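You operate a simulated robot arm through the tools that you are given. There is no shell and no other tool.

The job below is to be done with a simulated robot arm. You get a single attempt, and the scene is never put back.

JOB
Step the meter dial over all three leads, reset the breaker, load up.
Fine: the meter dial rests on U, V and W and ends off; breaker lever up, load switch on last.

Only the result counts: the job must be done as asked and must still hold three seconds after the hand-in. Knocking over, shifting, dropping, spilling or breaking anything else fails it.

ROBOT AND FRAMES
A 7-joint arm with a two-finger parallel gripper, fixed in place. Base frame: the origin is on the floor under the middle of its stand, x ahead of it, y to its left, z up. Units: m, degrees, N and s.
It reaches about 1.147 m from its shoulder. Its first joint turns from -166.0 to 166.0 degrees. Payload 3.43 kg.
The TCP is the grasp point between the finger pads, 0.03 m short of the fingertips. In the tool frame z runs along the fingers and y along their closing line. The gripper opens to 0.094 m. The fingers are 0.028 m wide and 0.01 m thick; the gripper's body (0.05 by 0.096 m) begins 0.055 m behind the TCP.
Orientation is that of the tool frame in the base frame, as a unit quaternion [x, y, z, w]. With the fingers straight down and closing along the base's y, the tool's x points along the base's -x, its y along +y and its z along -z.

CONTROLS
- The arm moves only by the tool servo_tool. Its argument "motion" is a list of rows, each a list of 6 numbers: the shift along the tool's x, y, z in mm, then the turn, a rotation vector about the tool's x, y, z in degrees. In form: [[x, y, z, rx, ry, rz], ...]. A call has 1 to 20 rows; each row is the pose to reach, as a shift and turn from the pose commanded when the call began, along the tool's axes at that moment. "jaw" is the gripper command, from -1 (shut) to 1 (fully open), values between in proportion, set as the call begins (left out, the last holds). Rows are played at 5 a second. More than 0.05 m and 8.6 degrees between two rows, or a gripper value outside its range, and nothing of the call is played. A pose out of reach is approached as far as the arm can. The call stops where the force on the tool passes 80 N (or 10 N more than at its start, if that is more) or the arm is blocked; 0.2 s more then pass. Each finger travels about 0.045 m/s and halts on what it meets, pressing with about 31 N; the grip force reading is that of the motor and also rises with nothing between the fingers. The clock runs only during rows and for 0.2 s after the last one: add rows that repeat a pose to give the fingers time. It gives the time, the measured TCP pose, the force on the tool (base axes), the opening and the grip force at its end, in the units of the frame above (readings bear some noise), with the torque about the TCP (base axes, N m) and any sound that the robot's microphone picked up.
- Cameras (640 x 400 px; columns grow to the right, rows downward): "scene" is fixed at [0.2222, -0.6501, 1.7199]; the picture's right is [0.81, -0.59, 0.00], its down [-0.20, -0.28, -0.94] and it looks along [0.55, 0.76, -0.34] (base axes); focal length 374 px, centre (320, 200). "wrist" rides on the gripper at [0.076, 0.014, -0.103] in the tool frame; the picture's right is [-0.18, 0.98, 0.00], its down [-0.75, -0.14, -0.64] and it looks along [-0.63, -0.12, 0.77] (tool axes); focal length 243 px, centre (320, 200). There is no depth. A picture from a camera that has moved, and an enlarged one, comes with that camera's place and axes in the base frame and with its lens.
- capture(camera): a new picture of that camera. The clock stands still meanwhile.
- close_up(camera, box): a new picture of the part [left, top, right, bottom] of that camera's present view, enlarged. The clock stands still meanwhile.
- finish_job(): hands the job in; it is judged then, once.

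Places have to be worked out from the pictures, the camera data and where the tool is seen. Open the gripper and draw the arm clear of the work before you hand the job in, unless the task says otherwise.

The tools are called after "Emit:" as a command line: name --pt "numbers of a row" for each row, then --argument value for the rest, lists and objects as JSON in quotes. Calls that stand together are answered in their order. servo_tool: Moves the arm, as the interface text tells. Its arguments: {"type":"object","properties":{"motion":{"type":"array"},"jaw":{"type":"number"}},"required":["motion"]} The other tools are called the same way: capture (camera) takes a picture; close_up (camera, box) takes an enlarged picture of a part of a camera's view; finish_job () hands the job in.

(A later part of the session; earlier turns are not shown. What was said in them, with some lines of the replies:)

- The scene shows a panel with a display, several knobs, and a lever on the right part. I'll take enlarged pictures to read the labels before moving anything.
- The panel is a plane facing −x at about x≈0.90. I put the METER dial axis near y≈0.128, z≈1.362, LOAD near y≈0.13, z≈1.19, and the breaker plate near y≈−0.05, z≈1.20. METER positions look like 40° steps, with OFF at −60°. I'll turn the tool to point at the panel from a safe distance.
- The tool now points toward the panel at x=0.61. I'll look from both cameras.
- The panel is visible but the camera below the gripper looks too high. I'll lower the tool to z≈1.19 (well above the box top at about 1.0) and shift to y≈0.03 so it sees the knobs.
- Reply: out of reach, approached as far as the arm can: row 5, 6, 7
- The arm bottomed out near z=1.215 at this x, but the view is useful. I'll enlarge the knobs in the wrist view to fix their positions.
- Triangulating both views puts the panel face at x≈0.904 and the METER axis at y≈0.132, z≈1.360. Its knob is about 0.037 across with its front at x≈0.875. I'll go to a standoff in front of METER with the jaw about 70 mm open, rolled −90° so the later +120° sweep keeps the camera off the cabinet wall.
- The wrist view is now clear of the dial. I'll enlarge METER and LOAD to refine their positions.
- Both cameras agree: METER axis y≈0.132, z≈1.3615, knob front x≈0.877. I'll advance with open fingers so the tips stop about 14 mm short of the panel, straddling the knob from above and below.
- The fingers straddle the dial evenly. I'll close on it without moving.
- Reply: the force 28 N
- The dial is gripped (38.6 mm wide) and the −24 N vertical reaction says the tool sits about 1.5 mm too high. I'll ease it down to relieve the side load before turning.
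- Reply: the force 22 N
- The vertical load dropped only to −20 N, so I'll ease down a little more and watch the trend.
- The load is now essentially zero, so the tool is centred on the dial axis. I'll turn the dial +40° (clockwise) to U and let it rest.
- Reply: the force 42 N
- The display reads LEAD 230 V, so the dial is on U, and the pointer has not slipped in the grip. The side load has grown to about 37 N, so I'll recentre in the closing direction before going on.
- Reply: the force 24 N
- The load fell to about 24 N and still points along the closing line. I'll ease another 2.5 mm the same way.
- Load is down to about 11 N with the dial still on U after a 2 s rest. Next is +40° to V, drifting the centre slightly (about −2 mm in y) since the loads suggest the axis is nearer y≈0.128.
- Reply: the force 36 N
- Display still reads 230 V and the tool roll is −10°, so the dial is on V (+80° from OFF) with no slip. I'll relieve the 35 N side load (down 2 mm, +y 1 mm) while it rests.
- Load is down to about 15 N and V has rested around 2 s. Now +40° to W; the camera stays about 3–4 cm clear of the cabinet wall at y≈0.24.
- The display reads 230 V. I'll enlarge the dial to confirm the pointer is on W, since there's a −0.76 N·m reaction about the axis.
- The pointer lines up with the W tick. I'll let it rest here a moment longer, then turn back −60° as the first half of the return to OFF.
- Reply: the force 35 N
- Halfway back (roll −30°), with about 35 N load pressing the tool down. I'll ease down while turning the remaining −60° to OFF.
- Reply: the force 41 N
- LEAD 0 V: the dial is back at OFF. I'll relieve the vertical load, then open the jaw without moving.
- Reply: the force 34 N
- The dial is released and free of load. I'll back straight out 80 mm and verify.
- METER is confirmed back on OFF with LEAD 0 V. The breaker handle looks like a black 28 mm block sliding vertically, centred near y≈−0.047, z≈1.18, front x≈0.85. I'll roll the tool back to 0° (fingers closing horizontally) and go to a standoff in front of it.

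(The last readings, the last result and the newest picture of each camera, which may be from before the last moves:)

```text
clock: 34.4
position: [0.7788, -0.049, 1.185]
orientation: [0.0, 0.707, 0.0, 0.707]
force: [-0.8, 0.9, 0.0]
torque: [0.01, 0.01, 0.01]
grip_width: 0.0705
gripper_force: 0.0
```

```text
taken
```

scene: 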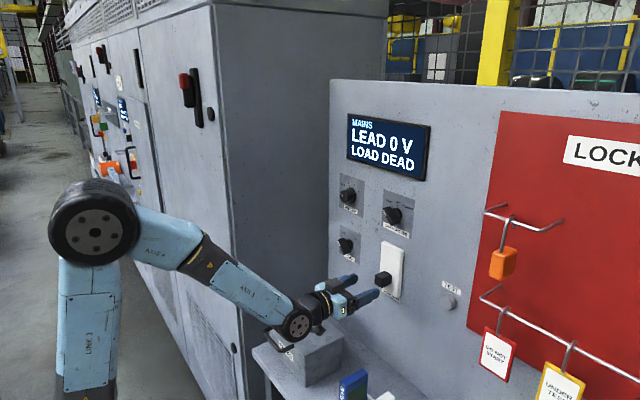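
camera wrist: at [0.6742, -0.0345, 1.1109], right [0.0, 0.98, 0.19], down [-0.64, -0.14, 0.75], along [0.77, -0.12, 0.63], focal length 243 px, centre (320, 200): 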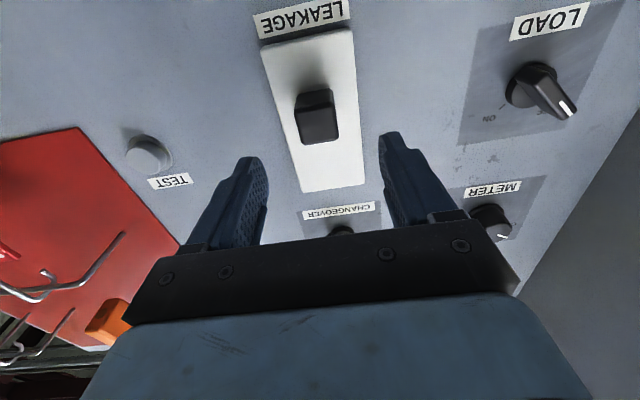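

The pose was reached with no contact forces, but the wrist now appears near the PARTS box in the picture. I'll check clearance and refine the handle position.

Emit:
close_up --camera "scene" --box '[240, 250, 420, 400]'

Emit:
close_up --camera "wrist" --box '[240, 0, 400, 200]'

Emit:
close_up --camera "wrist" --box '[450, 0, 610, 140]'

```text
2.67 times, centred on (330, 325) of scene
camera zoom: at [0.2222, -0.6501, 1.7199], right [0.81, -0.59, 0.0], down [-0.2, -0.28, -0.94], along [0.55, 0.76, -0.34], focal length 996 px, centre (293, -133)
```

zoom: 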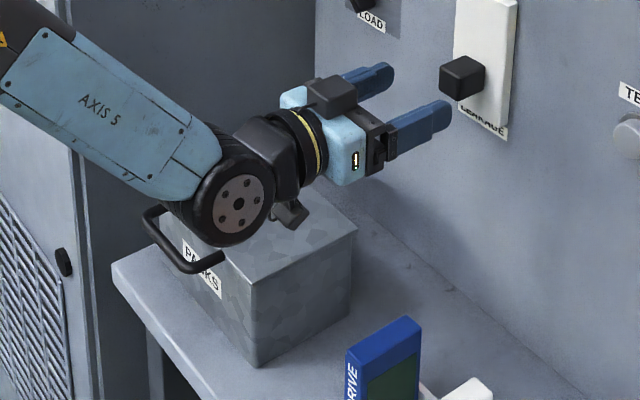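

```text
2.00 times, centred on (320, 100) of wrist
camera zoom: at [0.6742, -0.0345, 1.1109], right [0.0, 0.98, 0.19], down [-0.64, -0.14, 0.75], along [0.77, -0.12, 0.63], focal length 485 px, centre (320, 400)
```

zoom: 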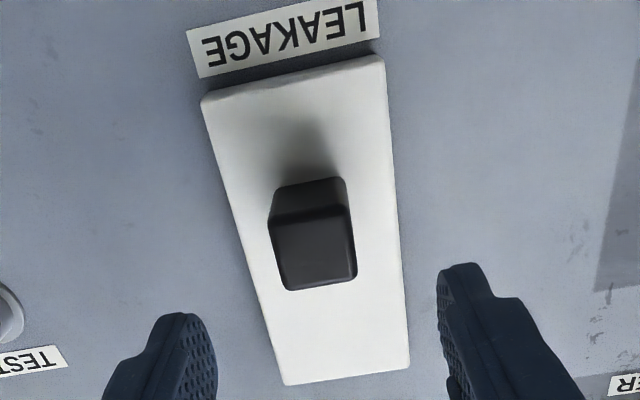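

```text
2.86 times, centred on (530, 70) of wrist
camera zoom: at [0.6742, -0.0345, 1.1109], right [0.0, 0.98, 0.19], down [-0.64, -0.14, 0.75], along [0.77, -0.12, 0.63], focal length 693 px, centre (-280, 571)
```

zoom: 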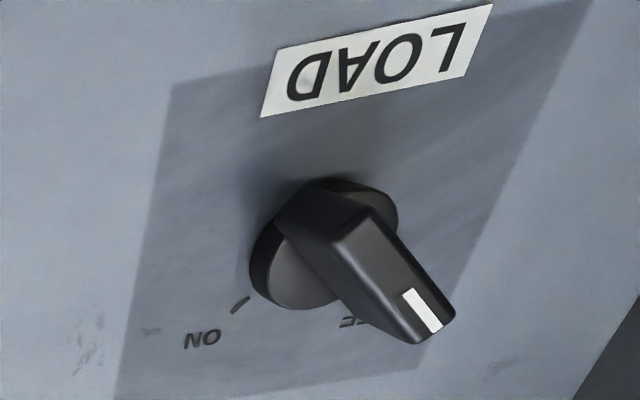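

The wrist is well clear (box top is about z 0.99). The handle centre comes out at y≈−0.049, z≈1.182, so the tool is already lined up. I'll advance 74 mm to straddle the handle, tips short of the white plate.

Emit:
servo_tool --pt "1 0 25 0 0 0" --pt "2 0 45 0 0 0" --pt "2 0 60 0 0 0" --pt "2 0 68 0 0 0" --pt "2 0 74 0 0 0" --pt "2 0 74 0 0 0"

Emit:
capture --camera "wrist"

Emit:
close_up --camera "scene" --box '[300, 210, 460, 310]'

```text
clock: 35.8
position: [0.8532, -0.05, 1.1826]
orientation: [0.0, 0.707, 0.0, 0.707]
force: [-0.3, 0.3, -1.1]
torque: [-0.01, 0.0, 0.0]
grip_width: 0.0704
gripper_force: 0.1
```

```text
taken
camera wrist: at [0.7496, -0.0343, 1.1086], right [0.0, 0.98, 0.18], down [-0.64, -0.14, 0.75], along [0.77, -0.12, 0.63], focal length 243 px, centre (320, 200)
```

wrist: 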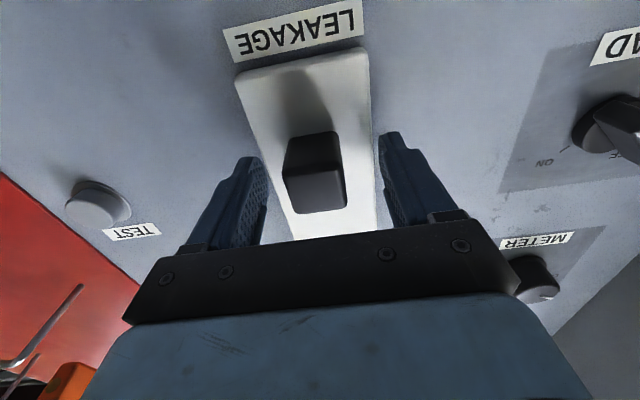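

```text
4.00 times, centred on (380, 260) of scene
camera zoom: at [0.2222, -0.6501, 1.7199], right [0.81, -0.59, 0.0], down [-0.2, -0.28, -0.94], along [0.55, 0.76, -0.34], focal length 1495 px, centre (80, -40)
```

zoom: 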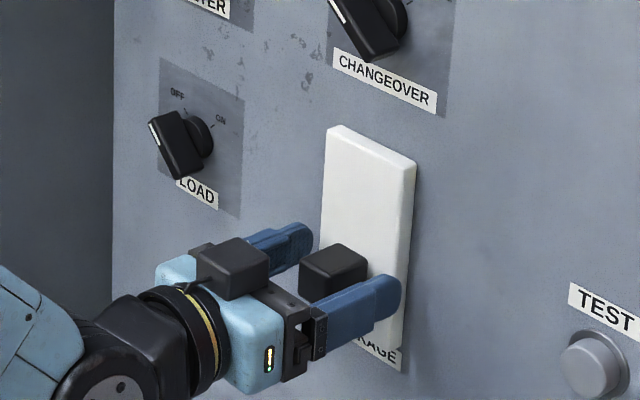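

The handle sits between the fingers, about 1.5 mm toward −y. I'll shift that much and close on it.

Emit:
servo_tool --pt "0 -1.5 0 0 0 0" --pt "0 -1.5 0 0 0 0"

Emit:
servo_tool --pt "0 0 0 0 0 0" --pt "0 0 0 0 0 0" --pt "0 0 0 0 0 0" --pt "0 0 0 0 0 0" --pt "0 0 0 0 0 0" --pt "0 0 0 0 0 0" --jaw -1

Emit:
capture --camera "wrist"

```text
clock: 36.4
position: [0.8524, -0.0499, 1.1841]
orientation: [0.0, 0.707, 0.0, 0.707]
force: [0.5, -0.1, -0.1]
torque: [-0.02, -0.01, 0.01]
grip_width: 0.0706
gripper_force: 0.1
```

```text
clock: 37.8
position: [0.8528, -0.0501, 1.1826]
orientation: [0.0, 0.707, 0.0, 0.707]
force: [0.8, -1.6, -0.3]
torque: [-0.02, -0.01, -0.01]
grip_width: 0.0335
gripper_force: 44.7
```

```text
taken
camera wrist: at [0.7491, -0.0357, 1.1085], right [0.0, 0.98, 0.18], down [-0.64, -0.14, 0.75], along [0.77, -0.12, 0.63], focal length 243 px, centre (320, 200)
```

wrist: 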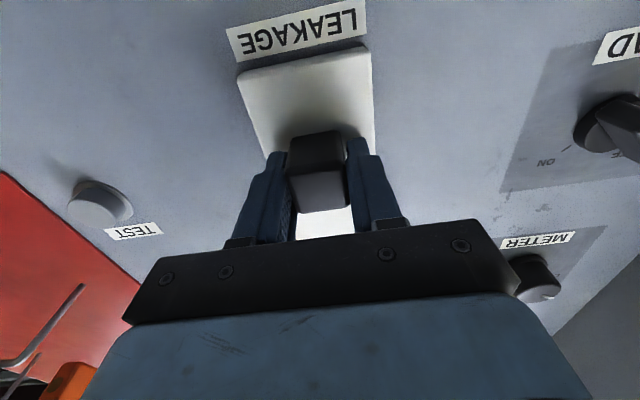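

Handle gripped (33.5 mm wide) with almost no side load. I'll raise it in small steps, 20 mm first, watching the force.

Emit:
servo_tool --pt "-4 0 0 0 0 0" --pt "-8 0 0 0 0 0" --pt "-12 0 0 0 0 0" --pt "-16 0 0 0 0 0" --pt "-20 0 0 0 0 0" --pt "-20 0 0 0 0 0"

Emit:
close_up --camera "scene" --box '[300, 110, 460, 310]'

Emit:
capture --camera "wrist"

```text
clock: 39.2
position: [0.8529, -0.0509, 1.2037]
orientation: [0.001, 0.707, -0.001, 0.707]
force: [-2.3, -8.9, -0.8]
torque: [-0.04, 0.08, 0.01]
grip_width: 0.0337
gripper_force: 44.8
```

```text
2.00 times, centred on (380, 210) of scene
camera zoom: at [0.2222, -0.6501, 1.7199], right [0.81, -0.59, 0.0], down [-0.2, -0.28, -0.94], along [0.55, 0.76, -0.34], focal length 747 px, centre (200, 180)
```

zoom: 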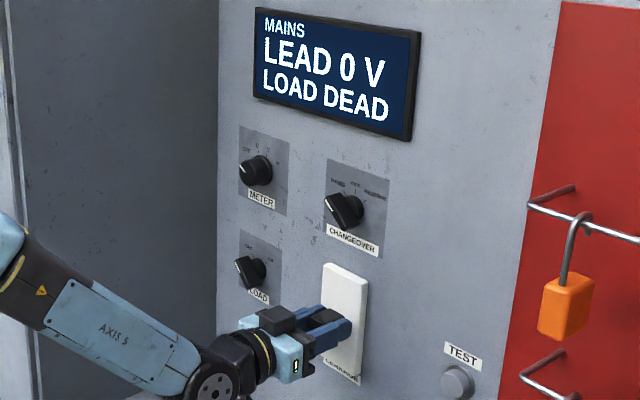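

```text
taken
camera wrist: at [0.7492, -0.0356, 1.1285], right [0.0, 0.98, 0.18], down [-0.64, -0.14, 0.75], along [0.77, -0.12, 0.63], focal length 243 px, centre (320, 200)
```

wrist: 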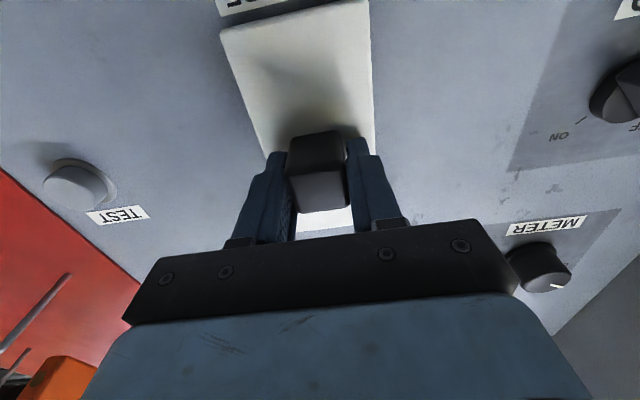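

The handle moved up 20 mm with the grip, without resistance. I'll continue upward in smaller steps until the end stop shows.

Emit:
servo_tool --pt "-4 0 0 0 0 0" --pt "-8 0 0 0 0 0" --pt "-12 0 0 0 0 0" --pt "-16 0 0 0 0 0" --pt "-20 0 0 0 0 0" --pt "-20 0 0 0 0 0"

Emit:
capture --camera "wrist"

```text
clock: 40.6
position: [0.8531, -0.0512, 1.222]
orientation: [0.0, 0.707, 0.0, 0.707]
force: [6.1, -4.3, 0.6]
torque: [0.01, 0.18, 0.04]
grip_width: 0.0335
gripper_force: 45.1
```

```text
taken
camera wrist: at [0.7492, -0.0358, 1.1481], right [0.0, 0.98, 0.18], down [-0.64, -0.14, 0.75], along [0.77, -0.12, 0.63], focal length 243 px, centre (320, 200)
```

wrist: 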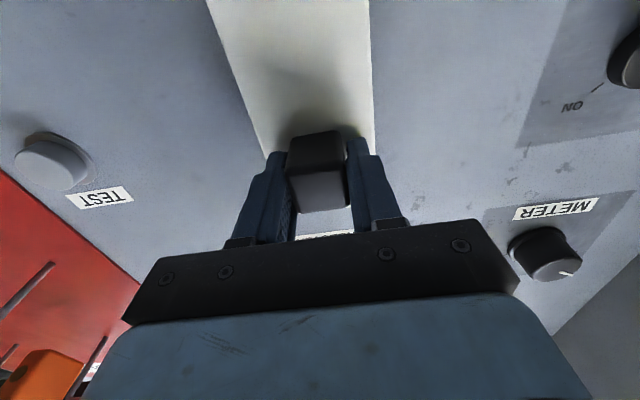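

Still free at z=1.222 (plate top about 1.268). I'll go another 12 mm in 3 mm rows, expecting a stop soon.

Emit:
servo_tool --pt "-3 0 0 0 0 0" --pt "-6 0 0 0 0 0" --pt "-9 0 0 0 0 0" --pt "-12 0 0 0 0 0" --pt "-12 0 0 0 0 0"

Emit:
capture --camera "wrist"

Emit:
close_up --camera "scene" --box '[300, 110, 460, 310]'

```text
clock: 41.8
position: [0.8523, -0.0497, 1.2348]
orientation: [-0.001, 0.707, 0.001, 0.707]
force: [3.6, -0.2, -0.6]
torque: [0.05, 0.26, 0.0]
grip_width: 0.0337
gripper_force: 44.7
```

```text
taken
camera wrist: at [0.7491, -0.0358, 1.16], right [0.0, 0.98, 0.18], down [-0.64, -0.14, 0.75], along [0.77, -0.12, 0.63], focal length 243 px, centre (320, 200)
```

wrist: 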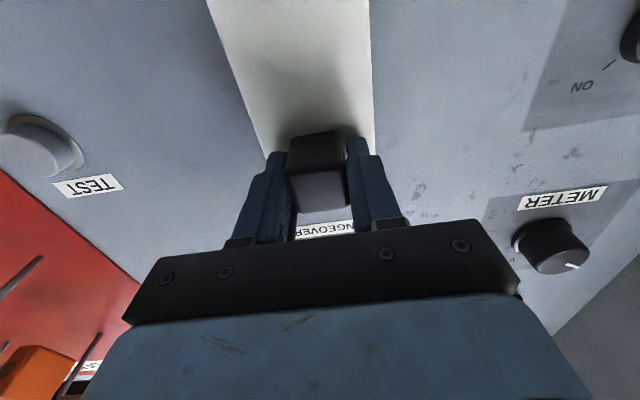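

```text
2.00 times, centred on (380, 210) of scene
camera zoom: at [0.2222, -0.6501, 1.7199], right [0.81, -0.59, 0.0], down [-0.2, -0.28, -0.94], along [0.55, 0.76, -0.34], focal length 747 px, centre (200, 180)
```

zoom: 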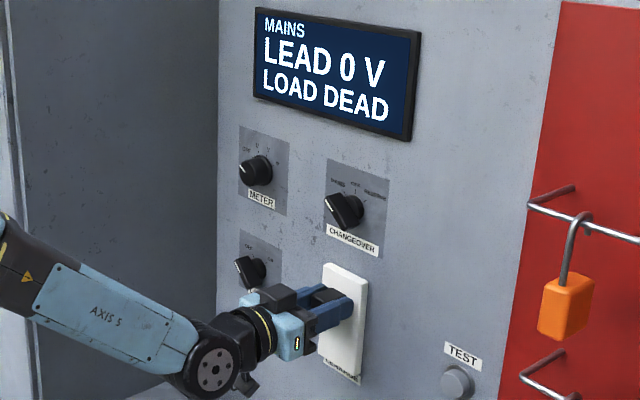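

No stop yet at z=1.235, and the block is still seated the same in the grip. I'll keep raising in 2 mm rows.

Emit:
servo_tool --pt "-2 0 0 0 0 0" --pt "-4 0 0 0 0 0" --pt "-6 0 0 0 0 0" --pt "-8 0 0 0 0 0" --pt "-8 0 0 0 0 0"

```text
clock: 43.0
position: [0.8528, -0.0508, 1.2439]
orientation: [-0.001, 0.707, 0.001, 0.707]
force: [-0.7, -0.2, -0.3]
torque: [0.0, 0.15, -0.01]
grip_width: 0.0338
gripper_force: 44.8
```

Force is still near zero at z=1.244. I'll look closely to see where the handle is on its plate.

Emit:
capture --camera "wrist"

Emit:
close_up --camera "scene" --box '[340, 220, 430, 310]'

Emit:
close_up --camera "wrist" --box '[220, 80, 420, 240]'

```text
taken
camera wrist: at [0.7491, -0.0357, 1.1686], right [0.0, 0.98, 0.18], down [-0.64, -0.14, 0.75], along [0.77, -0.12, 0.63], focal length 243 px, centre (320, 200)
```

wrist: 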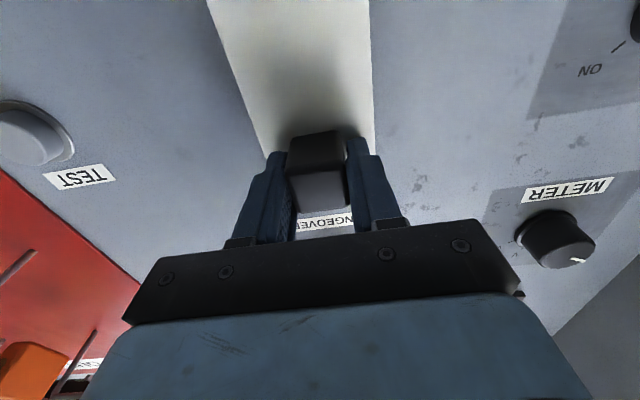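

```text
4.44 times, centred on (385, 265) of scene
camera zoom: at [0.2222, -0.6501, 1.7199], right [0.81, -0.59, 0.0], down [-0.2, -0.28, -0.94], along [0.55, 0.76, -0.34], focal length 1661 px, centre (31, -89)
```

zoom: 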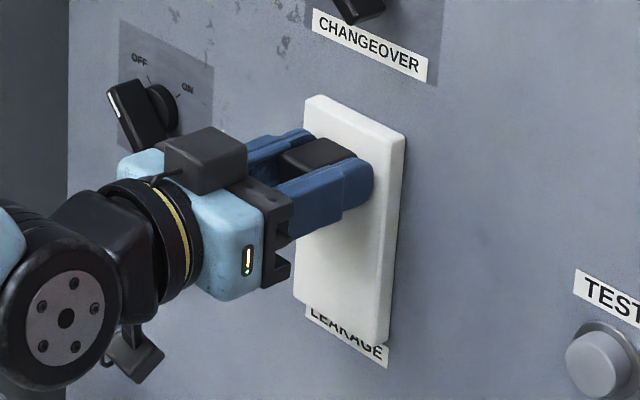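

```text
2.50 times, centred on (320, 160) of wrist
camera zoom: at [0.7491, -0.0357, 1.1686], right [0.0, 0.98, 0.18], down [-0.64, -0.14, 0.75], along [0.77, -0.12, 0.63], focal length 606 px, centre (320, 300)
```

zoom: 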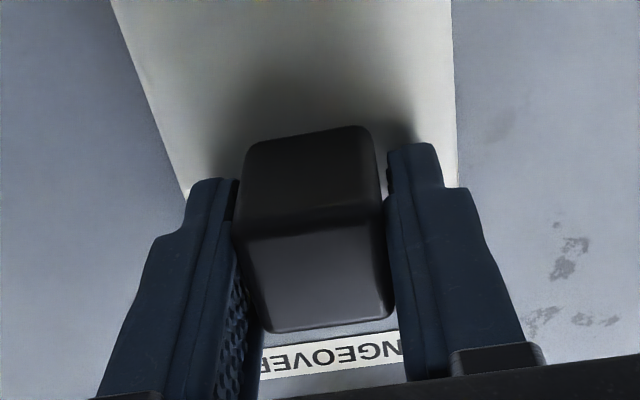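

The handle is tracking up the plate, now about 24 mm below its top edge. I'll continue in 2 mm rows to find the stop.

Emit:
servo_tool --pt "-2 0 0 0 0 0" --pt "-4 0 0 0 0 0" --pt "-6 0 0 0 0 0" --pt "-8 0 0 0 0 0" --pt "-8 0 0 0 0 0"

Emit:
close_up --camera "scene" --box '[340, 220, 430, 310]'

Emit:
close_up --camera "wrist" --box '[220, 80, 420, 240]'

```text
clock: 44.2
position: [0.8538, -0.0499, 1.2482]
orientation: [-0.001, 0.71, 0.001, 0.705]
force: [-11.8, 3.7, -40.5]
torque: [0.06, 0.29, -0.02]
grip_width: 0.0334
gripper_force: 45.1
```

```text
4.44 times, centred on (385, 265) of scene
camera zoom: at [0.2222, -0.6501, 1.7199], right [0.81, -0.59, 0.0], down [-0.2, -0.28, -0.94], along [0.55, 0.76, -0.34], focal length 1661 px, centre (31, -89)
```

zoom: 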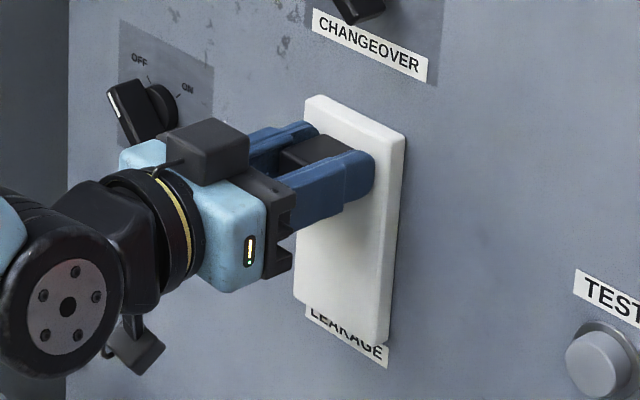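

```text
2.50 times, centred on (320, 160) of wrist
camera zoom: at [0.7496, -0.0358, 1.174], right [0.0, 0.98, 0.18], down [-0.64, -0.14, 0.76], along [0.77, -0.12, 0.63], focal length 606 px, centre (320, 300)
```

zoom: 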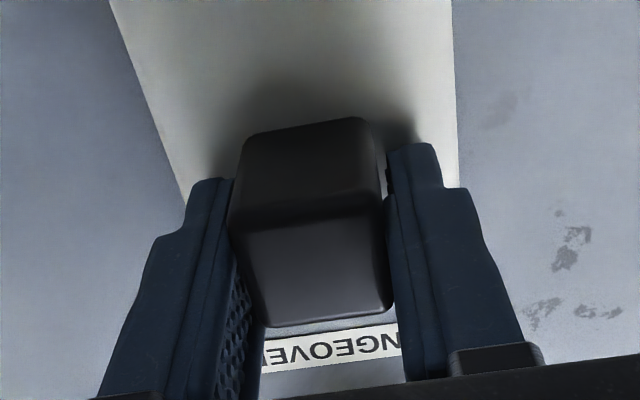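

The −40 N reaction shows the upper stop at z≈1.248. I'll take off the preload (3.5 mm) and then open the jaw to see whether the handle stays up.

Emit:
servo_tool --pt "2 0 0 0 0 0" --pt "3.5 0 0 0 0 0" --pt "3.5 0 0 0 0 0"

Emit:
servo_tool --pt "0 0 0 0 0 0" --pt "0 0 0 0 0 0" --pt "0 0 0 0 0 0" --pt "0 0 0 0 0 0" --pt "0 0 0 0 0 0" --pt "0 0 0 0 0 0" --jaw 0.4

Emit:
capture --camera "wrist"

Emit:
close_up --camera "scene" --box '[300, 110, 460, 310]'

```text
clock: 45.0
position: [0.8539, -0.0495, 1.2491]
orientation: [0.0, 0.707, 0.0, 0.707]
force: [-4.8, 2.4, -25.3]
torque: [0.06, -0.3, -0.01]
grip_width: 0.0334
gripper_force: 45.1
```

```text
clock: 46.4
position: [0.8535, -0.0501, 1.2474]
orientation: [0.0, 0.707, 0.0, 0.707]
force: [-0.3, -0.3, -0.9]
torque: [-0.02, 0.01, -0.02]
grip_width: 0.0659
gripper_force: 0.0
```

```text
taken
camera wrist: at [0.7492, -0.0359, 1.1731], right [0.0, 0.98, 0.18], down [-0.64, -0.14, 0.75], along [0.77, -0.12, 0.63], focal length 243 px, centre (320, 200)
```

wrist: 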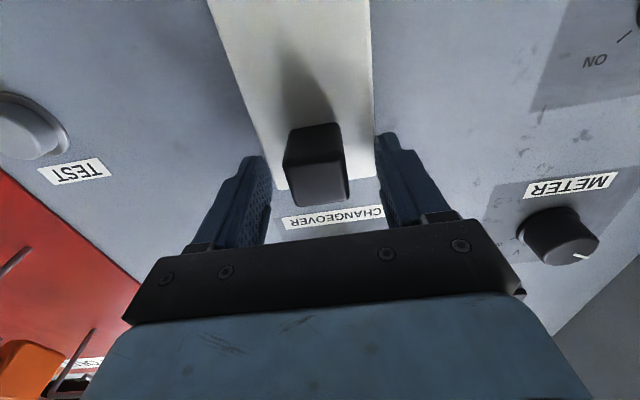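

```text
2.00 times, centred on (380, 210) of scene
camera zoom: at [0.2222, -0.6501, 1.7199], right [0.81, -0.59, 0.0], down [-0.2, -0.28, -0.94], along [0.55, 0.76, -0.34], focal length 747 px, centre (200, 180)
```

zoom: 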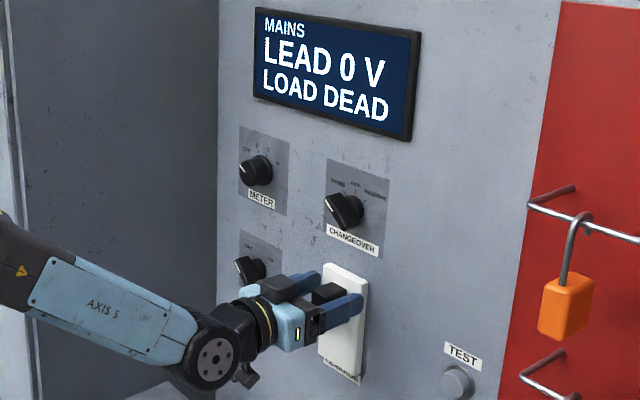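

The handle stays up on its own. But it started about 20 mm below plate centre with room left below it, which looks like a mid "tripped" position. While the load is still off, I'll cycle it properly: grip again, bring it fully down, then fully up.

Emit:
servo_tool --pt "0 0 0 0 0 0" --pt "0 0 0 0 0 0" --pt "0 0 0 0 0 0" --pt "0 0 0 0 0 0" --pt "0 0 0 0 0 0" --pt "0 0 0 0 0 0" --jaw -1

Emit:
servo_tool --pt "6 0 0 0 0 0" --pt "12 0 0 0 0 0" --pt "18 0 0 0 0 0" --pt "24 0 0 0 0 0" --pt "30 0 0 0 0 0" --pt "36 0 0 0 0 0" --pt "42 0 0 0 0 0" --pt "48 0 0 0 0 0" --pt "54 0 0 0 0 0" --pt "60 0 0 0 0 0" --pt "63 0 0 0 0 0" --pt "63 0 0 0 0 0"

```text
clock: 47.8
position: [0.8537, -0.0507, 1.2479]
orientation: [0.0, 0.707, 0.0, 0.707]
force: [-0.6, 1.6, -1.0]
torque: [0.02, 0.07, -0.01]
grip_width: 0.0335
gripper_force: 45.7
```

```text
clock: 50.4
position: [0.8525, -0.0491, 1.1865]
orientation: [0.0, 0.706, 0.0, 0.708]
force: [15.1, -1.5, 18.9]
torque: [0.03, -0.56, 0.03]
grip_width: 0.0336
gripper_force: 44.8
```

At z≈1.186 there's a +19 N reaction. I'll press 3 mm further down to see whether it's a hard stop, meaning the start position was already the lower end.

Emit:
servo_tool --pt "1.5 0 0 0 0 0" --pt "3 0 0 0 0 0" --pt "3 0 0 0 0 0"

Emit:
capture --camera "wrist"

```text
clock: 51.2
position: [0.8529, -0.0509, 1.1845]
orientation: [0.0, 0.705, 0.0, 0.709]
force: [14.5, -3.2, 40.0]
torque: [-0.08, -0.19, 0.03]
grip_width: 0.0334
gripper_force: 45.0
```

```text
taken
camera wrist: at [0.7489, -0.0357, 1.1092], right [0.0, 0.98, 0.18], down [-0.65, -0.14, 0.75], along [0.76, -0.12, 0.64], focal length 243 px, centre (320, 200)
```

wrist: 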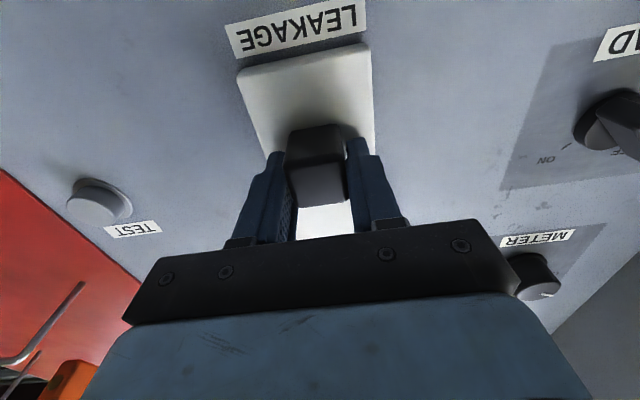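

Hard lower stop confirmed (40 N at the original position), so the breaker has been fully down. Now I'll raise it all the way back to the upper stop.

Emit:
servo_tool --pt "-6 0 0 0 0 0" --pt "-12 0 0 0 0 0" --pt "-18 0 0 0 0 0" --pt "-24 0 0 0 0 0" --pt "-30 0 0 0 0 0" --pt "-36 0 0 0 0 0" --pt "-42 0 0 0 0 0" --pt "-48 0 0 0 0 0" --pt "-54 0 0 0 0 0" --pt "-60 0 0 0 0 0" --pt "-63 0 0 0 0 0" --pt "-66 0 0 0 0 0" --pt "-68 0 0 0 0 0" --pt "-70 0 0 0 0 0" --pt "-70 0 0 0 0 0"

```text
clock: 54.4
position: [0.8526, -0.0514, 1.2486]
orientation: [0.0, 0.709, 0.0, 0.705]
force: [-25.9, 1.7, -34.1]
torque: [0.02, 0.34, 0.05]
grip_width: 0.0334
gripper_force: 45.0
```

The −34 N reaction at z≈1.249 means it's at the upper stop again. I'll take off the preload, open, and back straight out.

Emit:
servo_tool --pt "1.5 0 0 0 0 0" --pt "3 0 0 0 0 0" --pt "3 0 0 0 0 0"

Emit:
servo_tool --pt "0 0 0 0 0 0" --pt "0 0 0 0 0 0" --pt "0 0 0 0 0 0" --pt "0 0 0 0 0 0" --pt "0 0 0 0 0 0" --jaw 0.5

Emit:
servo_tool --pt "0 0 -20 0 0 0" --pt "0 0 -45 0 0 0" --pt "0 0 -70 0 0 0" --pt "0 0 -85 0 0 0" --pt "0 0 -85 0 0 0"

Emit:
capture --camera "wrist"

Emit:
close_up --camera "scene" --box '[320, 110, 460, 310]'

```text
clock: 55.2
position: [0.8525, -0.0495, 1.2482]
orientation: [0.001, 0.707, -0.001, 0.707]
force: [-21.7, 4.3, -25.0]
torque: [0.05, 0.05, -0.05]
grip_width: 0.0333
gripper_force: 45.1
```

```text
clock: 56.4
position: [0.8534, -0.0515, 1.2492]
orientation: [0.0, 0.707, 0.0, 0.707]
force: [0.0, -0.5, 0.1]
torque: [-0.03, -0.01, 0.0]
grip_width: 0.0705
gripper_force: 0.1
```

```text
clock: 57.6
position: [0.7682, -0.0486, 1.249]
orientation: [0.0, 0.707, -0.001, 0.707]
force: [0.8, 0.9, -0.1]
torque: [0.01, 0.01, 0.0]
grip_width: 0.0704
gripper_force: 0.1
```

```text
taken
camera wrist: at [0.6645, -0.0352, 1.1749], right [0.0, 0.98, 0.18], down [-0.64, -0.14, 0.75], along [0.77, -0.12, 0.63], focal length 243 px, centre (320, 200)
```

wrist: 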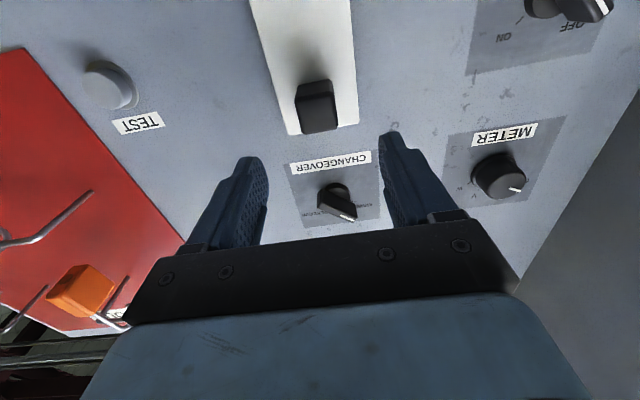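

```text
2.00 times, centred on (390, 210) of scene
camera zoom: at [0.2222, -0.6501, 1.7199], right [0.81, -0.59, 0.0], down [-0.2, -0.28, -0.94], along [0.55, 0.76, -0.34], focal length 747 px, centre (180, 180)
```

zoom: 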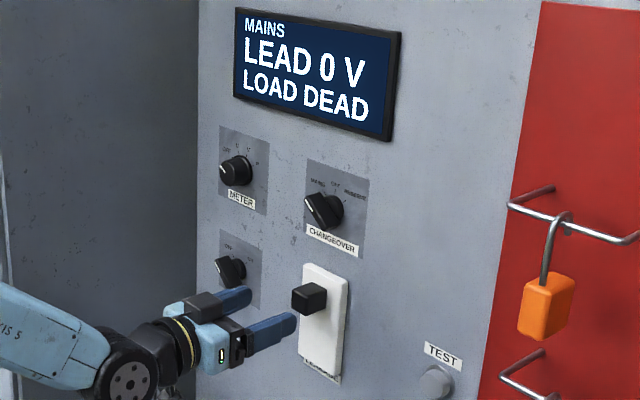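

The breaker handle stays up by itself, METER is OFF and CHANGEOVER is untouched on MAINS. Next is LOAD: axis about y≈0.131, z≈1.200, bar handle at −45° (OFF), needing +90° to ON. I'll go to a standoff in front of it, rolled −45° so the fingers will close across the bar.

Emit:
servo_tool --pt "5 25 0 0 0 -6.5" --pt "10 50 0 0 0 -13" --pt "20 76 0 0 0 -19.5" --pt "30 102 0 0 0 -26" --pt "38 128 0 0 0 -32.5" --pt "44 154 0 0 0 -39" --pt "49 179 0 0 0 -45" --pt "49 179 0 0 0 -45"

Emit:
capture --camera "wrist"

Emit:
capture --camera "scene"

```text
clock: 59.4
position: [0.7693, 0.1295, 1.1982]
orientation: [-0.272, 0.653, -0.271, 0.653]
force: [-0.7, 0.8, -0.8]
torque: [0.0, -0.01, 0.0]
grip_width: 0.0703
gripper_force: 0.1
```

```text
taken
camera wrist: at [0.6651, 0.0856, 1.1351], right [0.0, 0.82, -0.57], down [-0.64, 0.43, 0.63], along [0.77, 0.36, 0.53], focal length 243 px, centre (320, 200)
```

wrist: 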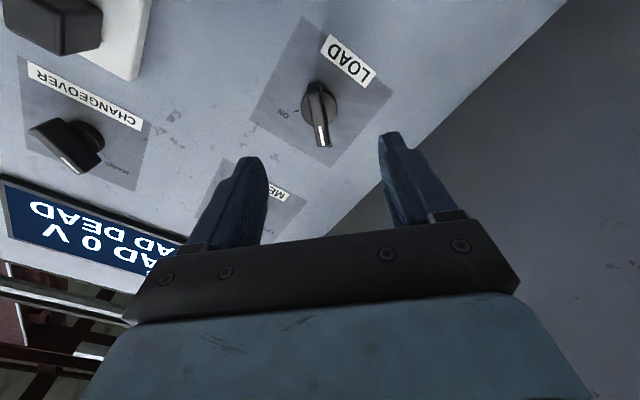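

```text
taken
```

scene: 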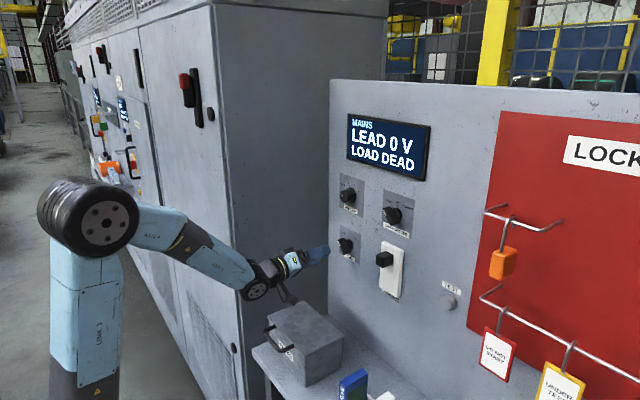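

The fingers look square across the LOAD bar. I'll enlarge both views to refine its centre and depth.

Emit:
close_up --camera "wrist" --box '[250, 20, 410, 170]'

Emit:
close_up --camera "scene" --box '[290, 220, 400, 300]'

```text
2.67 times, centred on (330, 95) of wrist
camera zoom: at [0.6651, 0.0856, 1.1351], right [0.0, 0.82, -0.57], down [-0.64, 0.43, 0.63], along [0.77, 0.36, 0.53], focal length 647 px, centre (293, 480)
```

zoom: 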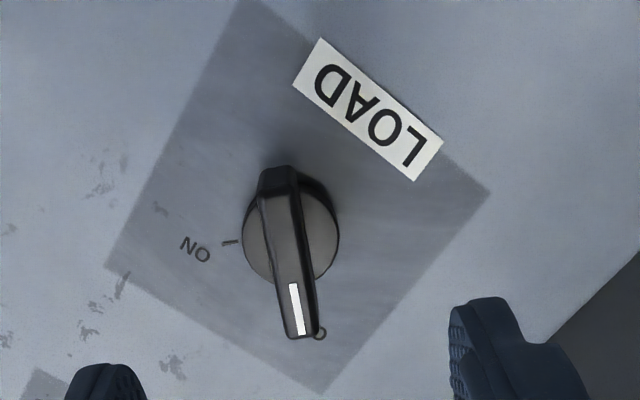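

```text
5.00 times, centred on (345, 260) of scene
camera zoom: at [0.2222, -0.6501, 1.7199], right [0.81, -0.59, 0.0], down [-0.2, -0.28, -0.94], along [0.55, 0.76, -0.34], focal length 1868 px, centre (195, -100)
```

zoom: 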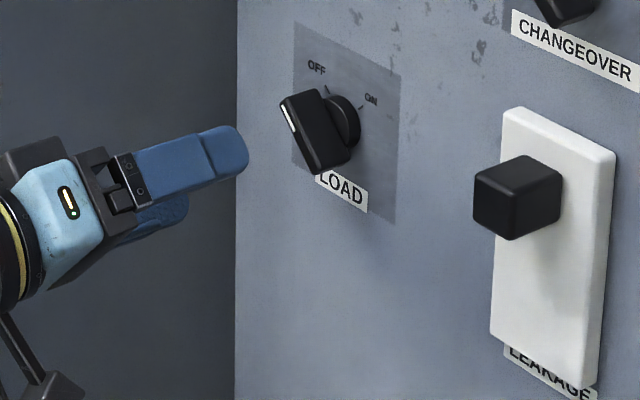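

LOAD axis is refined to y≈0.130, z≈1.1997. The bar is about 10 mm thick with its front at x≈0.865 and its disc near 0.892. I'll advance 86 mm so the tips stop short of the disc.

Emit:
servo_tool --pt "0.8 -0.4 25 0 0 0" --pt "0.8 -0.4 50 0 0 0" --pt "0.8 -0.4 68 0 0 0" --pt "0.8 -0.4 78 0 0 0" --pt "0.8 -0.4 86 0 0 0" --pt "0.8 -0.4 86 0 0 0"

Emit:
capture --camera "wrist"

Emit:
close_up --camera "scene" --box '[290, 220, 400, 300]'

```text
clock: 60.8
position: [0.8533, 0.1288, 1.1991]
orientation: [-0.272, 0.653, -0.271, 0.653]
force: [-0.4, 0.5, -0.5]
torque: [0.0, -0.02, -0.01]
grip_width: 0.0707
gripper_force: 0.0
```

```text
taken
camera wrist: at [0.7495, 0.0847, 1.136], right [0.0, 0.83, -0.56], down [-0.64, 0.43, 0.63], along [0.77, 0.36, 0.53], focal length 243 px, centre (320, 200)
```

wrist: 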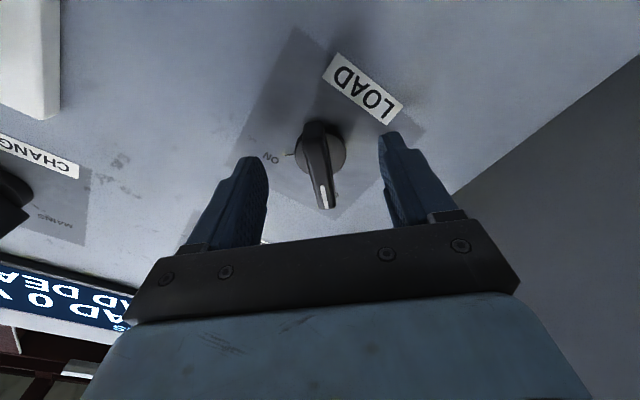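

```text
5.00 times, centred on (345, 260) of scene
camera zoom: at [0.2222, -0.6501, 1.7199], right [0.81, -0.59, 0.0], down [-0.2, -0.28, -0.94], along [0.55, 0.76, -0.34], focal length 1868 px, centre (195, -100)
```

zoom: 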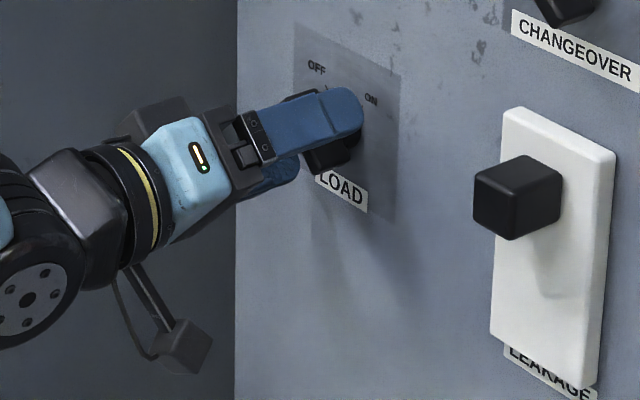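

The bar sits centred between the fingers. I'll close on it.

Emit:
servo_tool --pt "0 0 0 0 0 0" --pt "0 0 0 0 0 0" --pt "0 0 0 0 0 0" --pt "0 0 0 0 0 0" --pt "0 0 0 0 0 0" --pt "0 0 0 0 0 0" --pt "0 0 0 0 0 0" --jaw -1

Emit:
capture --camera "wrist"

```text
clock: 62.4
position: [0.8529, 0.1287, 1.197]
orientation: [-0.271, 0.653, -0.271, 0.653]
force: [0.2, -0.2, 0.2]
torque: [-0.03, -0.01, -0.03]
grip_width: 0.012
gripper_force: 45.0
```

```text
taken
camera wrist: at [0.7495, 0.0846, 1.1359], right [0.0, 0.83, -0.56], down [-0.64, 0.43, 0.63], along [0.77, 0.36, 0.53], focal length 243 px, centre (320, 200)
```

wrist: 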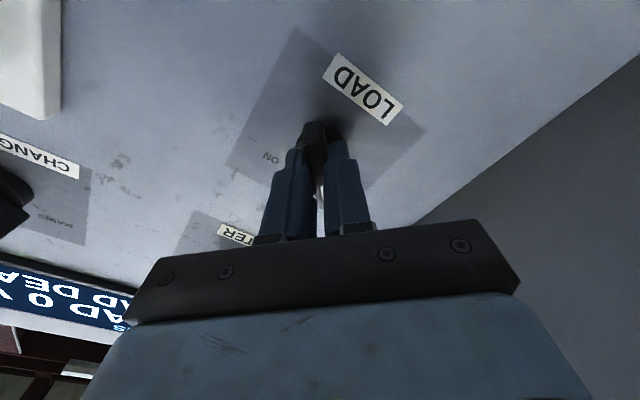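

Bar gripped (12 mm) with no side load. I'll turn the first +45° toward ON and check forces.

Emit:
servo_tool --pt "0 0 0 0 0 5" --pt "0 0 0 0 0 10" --pt "0 0 0 0 0 15" --pt "0 0 0 0 0 20" --pt "0 0 0 0 0 25" --pt "0 0 0 0 0 30" --pt "0 0 0 0 0 35" --pt "0 0 0 0 0 40" --pt "0 0 0 0 0 45" --pt "0 0 0 0 0 45"

Emit:
capture --camera "wrist"

```text
clock: 64.6
position: [0.8547, 0.1292, 1.1981]
orientation: [-0.001, 0.708, 0.001, 0.706]
force: [-25.8, 11.5, -30.3]
torque: [-0.02, 0.97, 0.09]
grip_width: 0.0117
gripper_force: 44.9
```

```text
taken
camera wrist: at [0.7492, 0.1441, 1.1235], right [0.0, 0.98, 0.18], down [-0.64, -0.14, 0.76], along [0.77, -0.12, 0.63], focal length 243 px, centre (320, 200)
```

wrist: 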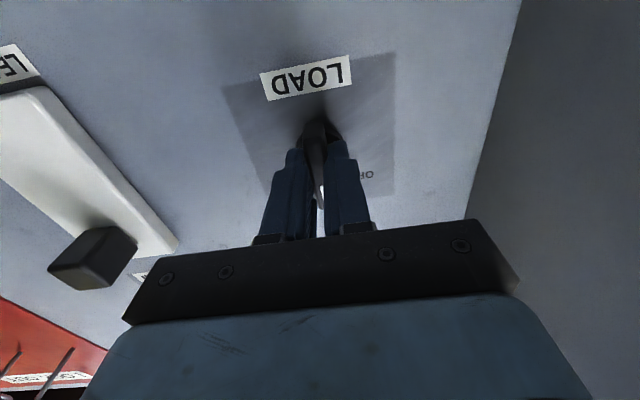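

Halfway, with about 32 N load mostly downward, as with the METER. I'll ease down/+y slightly while turning the remaining +45° to ON.

Emit:
servo_tool --pt "0.8 0.5 0 0 0 0" --pt "1.6 0.8 0 0 0 0" --pt "1.6 0.8 0 0 0 5" --pt "1.6 0.8 0 0 0 10" --pt "1.6 0.8 0 0 0 15" --pt "1.6 0.8 0 0 0 20" --pt "1.6 0.8 0 0 0 25" --pt "1.6 0.8 0 0 0 30" --pt "1.6 0.8 0 0 0 35" --pt "1.6 0.8 0 0 0 40" --pt "1.6 0.8 0 0 0 45" --pt "1.6 0.8 0 0 0 45" --pt "1.6 0.8 0 0 0 45"

Emit:
capture --camera "wrist"

Emit:
capture --camera "scene"

Emit:
close_up --camera "scene" --box '[290, 220, 400, 300]'

```text
clock: 67.4
position: [0.854, 0.1308, 1.1975]
orientation: [0.271, 0.653, 0.271, 0.653]
force: [-3.7, 24.7, 5.5]
torque: [-0.04, 1.05, 1.18]
grip_width: 0.0119
gripper_force: 45.1
```

```text
taken
camera wrist: at [0.7497, 0.1953, 1.156], right [0.0, 0.57, 0.82], down [-0.64, -0.63, 0.43], along [0.77, -0.53, 0.36], focal length 243 px, centre (320, 200)
```

wrist: 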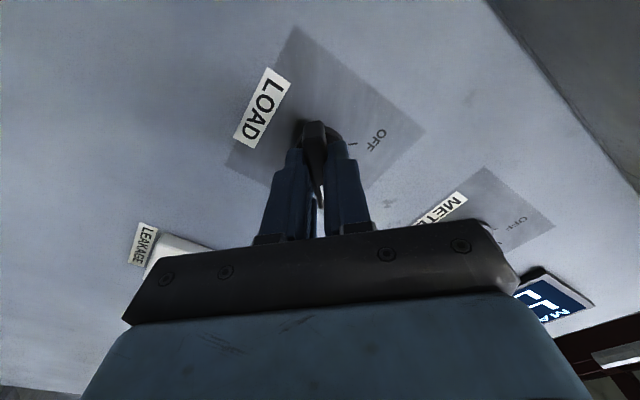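

```text
taken
```

scene: 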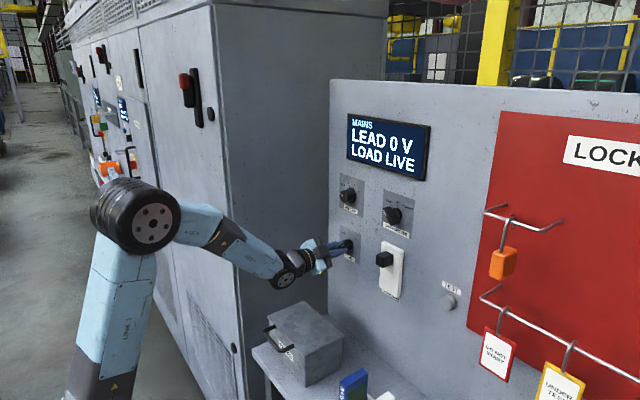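

```text
5.00 times, centred on (345, 260) of scene
camera zoom: at [0.2222, -0.6501, 1.7199], right [0.81, -0.59, 0.0], down [-0.2, -0.28, -0.94], along [0.55, 0.76, -0.34], focal length 1868 px, centre (195, -100)
```

zoom: 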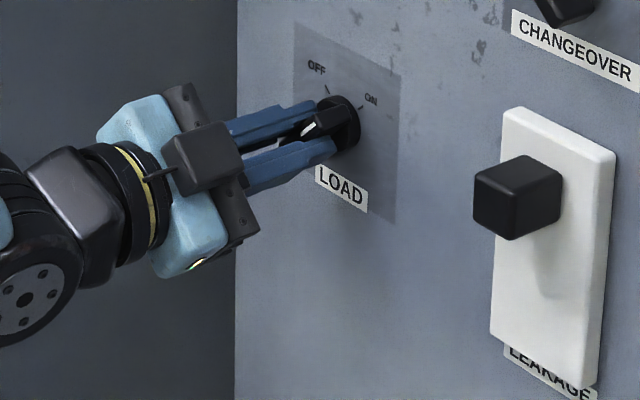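

The display reads LOAD LIVE, the bar is on ON and the breaker is still up. I'll relieve the small side load, open the jaw, and check that the switch stays.

Emit:
servo_tool --pt "0.6 0.8 0 0 0 0" --pt "1.0 1.5 0 0 0 0" --pt "1.0 1.5 0 0 0 0"

Emit:
servo_tool --pt "0 0 0 0 0 0" --pt "0 0 0 0 0 0" --pt "0 0 0 0 0 0" --pt "0 0 0 0 0 0" --pt "0 0 0 0 0 0" --jaw 0.3

Emit:
capture --camera "wrist"

Emit:
close_up --camera "scene" --box '[290, 110, 450, 300]'

```text
clock: 68.2
position: [0.8536, 0.1331, 1.1999]
orientation: [0.27, 0.653, 0.27, 0.654]
force: [-2.7, 17.5, 6.3]
torque: [-0.05, -0.67, -0.25]
grip_width: 0.0118
gripper_force: 45.0
```

```text
clock: 69.4
position: [0.8532, 0.1321, 1.1978]
orientation: [0.271, 0.653, 0.271, 0.653]
force: [-0.1, 0.5, 0.3]
torque: [-0.02, -0.01, 0.04]
grip_width: 0.061
gripper_force: 0.1
```

```text
taken
camera wrist: at [0.7501, 0.1947, 1.1555], right [0.0, 0.56, 0.83], down [-0.64, -0.63, 0.43], along [0.77, -0.53, 0.36], focal length 243 px, centre (320, 200)
```

wrist: 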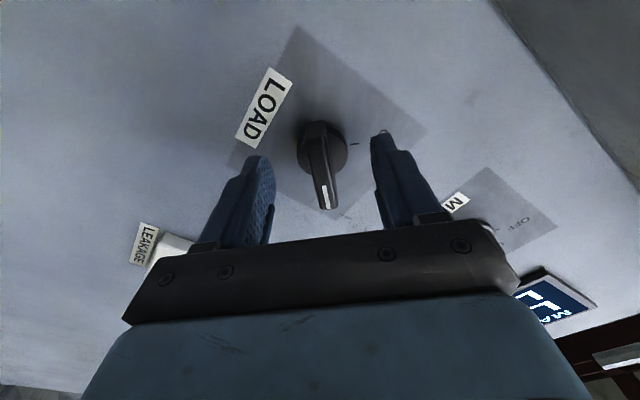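

```text
2.11 times, centred on (370, 205) of scene
camera zoom: at [0.2222, -0.6501, 1.7199], right [0.81, -0.59, 0.0], down [-0.2, -0.28, -0.94], along [0.55, 0.76, -0.34], focal length 787 px, centre (215, 190)
```

zoom: 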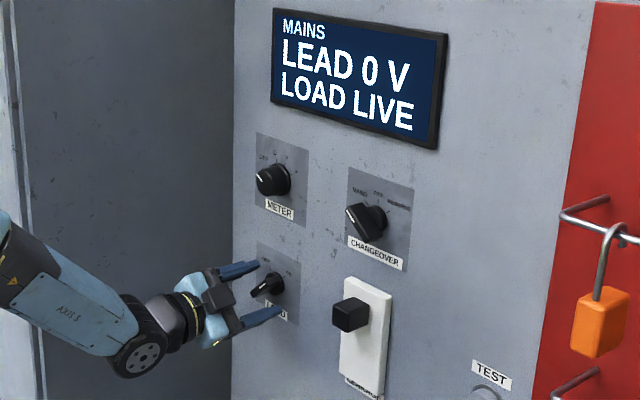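

The switch stays on ON with LOAD LIVE after release. I'll back straight out, then move up and away from the panel and the wall.

Emit:
servo_tool --pt "0 0 -20 0 0 0" --pt "0 0 -45 0 0 0" --pt "0 0 -70 0 0 0" --pt "0 0 -90 0 0 0" --pt "0 0 -90 0 0 0"

Emit:
servo_tool --pt "-13 -13 0 0 0 -7.5" --pt "-26 -26 0 0 0 -15" --pt "-40 -36 -5 0 0 -22.5" --pt "-53 -44 -10 0 0 -30" --pt "-66 -50 -15 0 0 -37.5" --pt "-80 -54 -20 0 0 -45" --pt "-100 -58 -25 0 0 -45" --pt "-120 -62 -30 0 0 -45" --pt "-120 -62 -30 0 0 -45"

Emit:
capture --camera "scene"

Emit:
close_up --camera "scene" --box '[320, 160, 420, 310]'

Emit:
capture --camera "wrist"

```text
clock: 70.6
position: [0.7634, 0.132, 1.1973]
orientation: [0.271, 0.653, 0.27, 0.653]
force: [-0.5, 0.7, -1.0]
torque: [-0.01, 0.02, 0.04]
grip_width: 0.0609
gripper_force: 0.1
```

```text
clock: 72.6
position: [0.7339, 0.0013, 1.2399]
orientation: [-0.001, 0.707, 0.001, 0.707]
force: [0.2, -0.6, -0.2]
torque: [-0.01, 0.01, 0.0]
grip_width: 0.0611
gripper_force: 0.0
```

```text
taken
```

scene: 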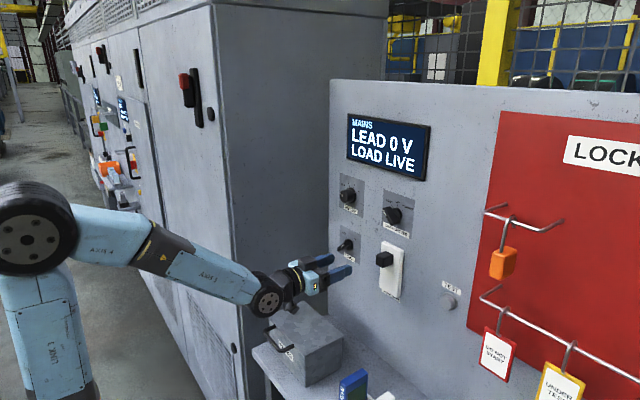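

```text
2.67 times, centred on (370, 235) of scene
camera zoom: at [0.2222, -0.6501, 1.7199], right [0.81, -0.59, 0.0], down [-0.2, -0.28, -0.94], along [0.55, 0.76, -0.34], focal length 996 px, centre (187, 107)
```

zoom: 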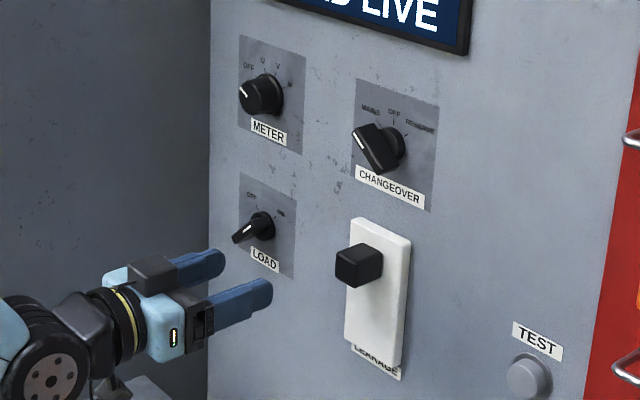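

```text
taken
camera wrist: at [0.6303, 0.0156, 1.1649], right [0.0, 0.98, 0.18], down [-0.64, -0.14, 0.75], along [0.77, -0.12, 0.63], focal length 243 px, centre (320, 200)
```

wrist: 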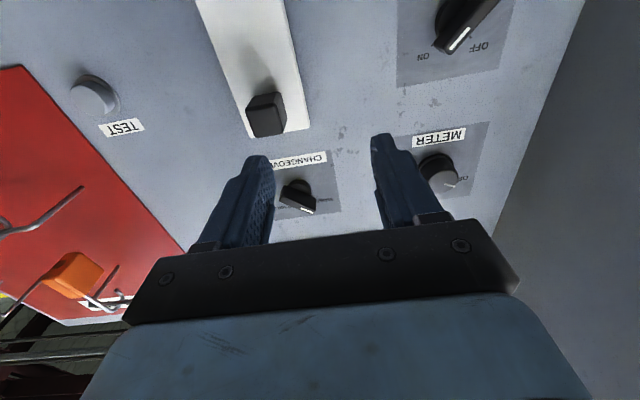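

All controls are set: METER OFF, CHANGEOVER on MAINS, breaker up, LOAD on ON, display LOAD LIVE. I'll open the gripper fully and draw the arm well clear upward and back.

Emit:
servo_tool --pt "-30 -10 -15 0 0 0" --pt "-60 -20 -30 0 0 0" --pt "-90 -30 -45 0 0 0" --pt "-120 -40 -60 0 0 0" --pt "-150 -50 -80 0 0 0" --pt "-170 -55 -100 0 0 0" --pt "-170 -55 -100 0 0 0" --pt "-170 -55 -100 0 0 0" --pt "-170 -55 -100 0 0 0" --jaw 1

Emit:
capture --camera "scene"

Emit:
close_up --camera "scene" --box '[325, 170, 415, 300]'

```text
clock: 74.6
position: [0.6337, -0.0517, 1.4099]
orientation: [-0.001, 0.707, 0.001, 0.707]
force: [-0.7, 0.1, -0.1]
torque: [0.02, 0.01, 0.04]
grip_width: 0.0942
gripper_force: 0.1
```

```text
taken
```

scene: 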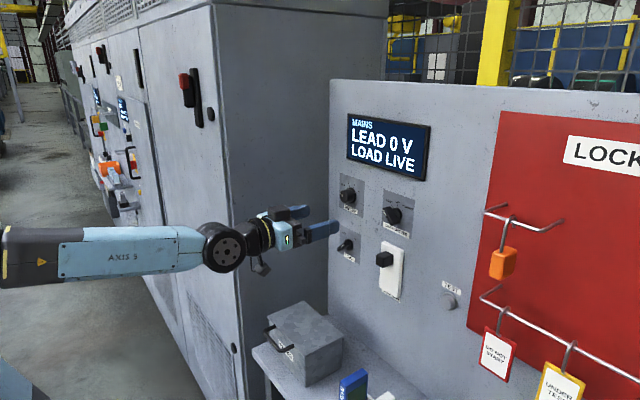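

```text
3.08 times, centred on (370, 235) of scene
camera zoom: at [0.2222, -0.6501, 1.7199], right [0.81, -0.59, 0.0], down [-0.2, -0.28, -0.94], along [0.55, 0.76, -0.34], focal length 1150 px, centre (166, 92)
```

zoom: 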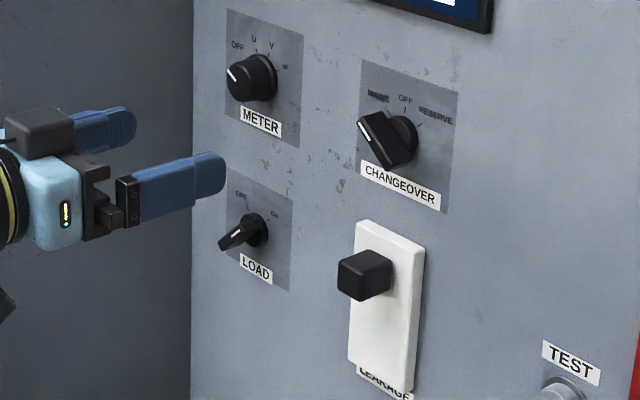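

The dial rested on U, V and W (230 V each) and is back at OFF, the breaker lever is up, and the load switch was turned on last with LOAD LIVE showing. The gripper is open, the arm is clear, and the rest of the scene looks unchanged, so I'm handing in.

Emit:
finish_job

```text
The job is handed in.
```

The job is done and handed in; no verdict has come back. After the arm drew clear, everything was still set and the display read LEAD 0 V and LOAD LIVE.

- **Meter dial:** it rested on U, V and W for about 1 to 2 seconds each. The display read 230 V at each one, and the dial is back at OFF.
- **Breaker:** the lever is up at its top stop and stays there by itself. I raised it, then cycled it fully down and up once more in case it had tripped, because its starting position looked like mid-travel. It turned out to have started at the lower stop, so the extra cycle wasn't needed.
- **Load switch:** I turned it on last, and it held ON after release.

I didn't touch the changeover switch (still on MAINS), the TEST button or anything on the bench. The gripper is fully open.
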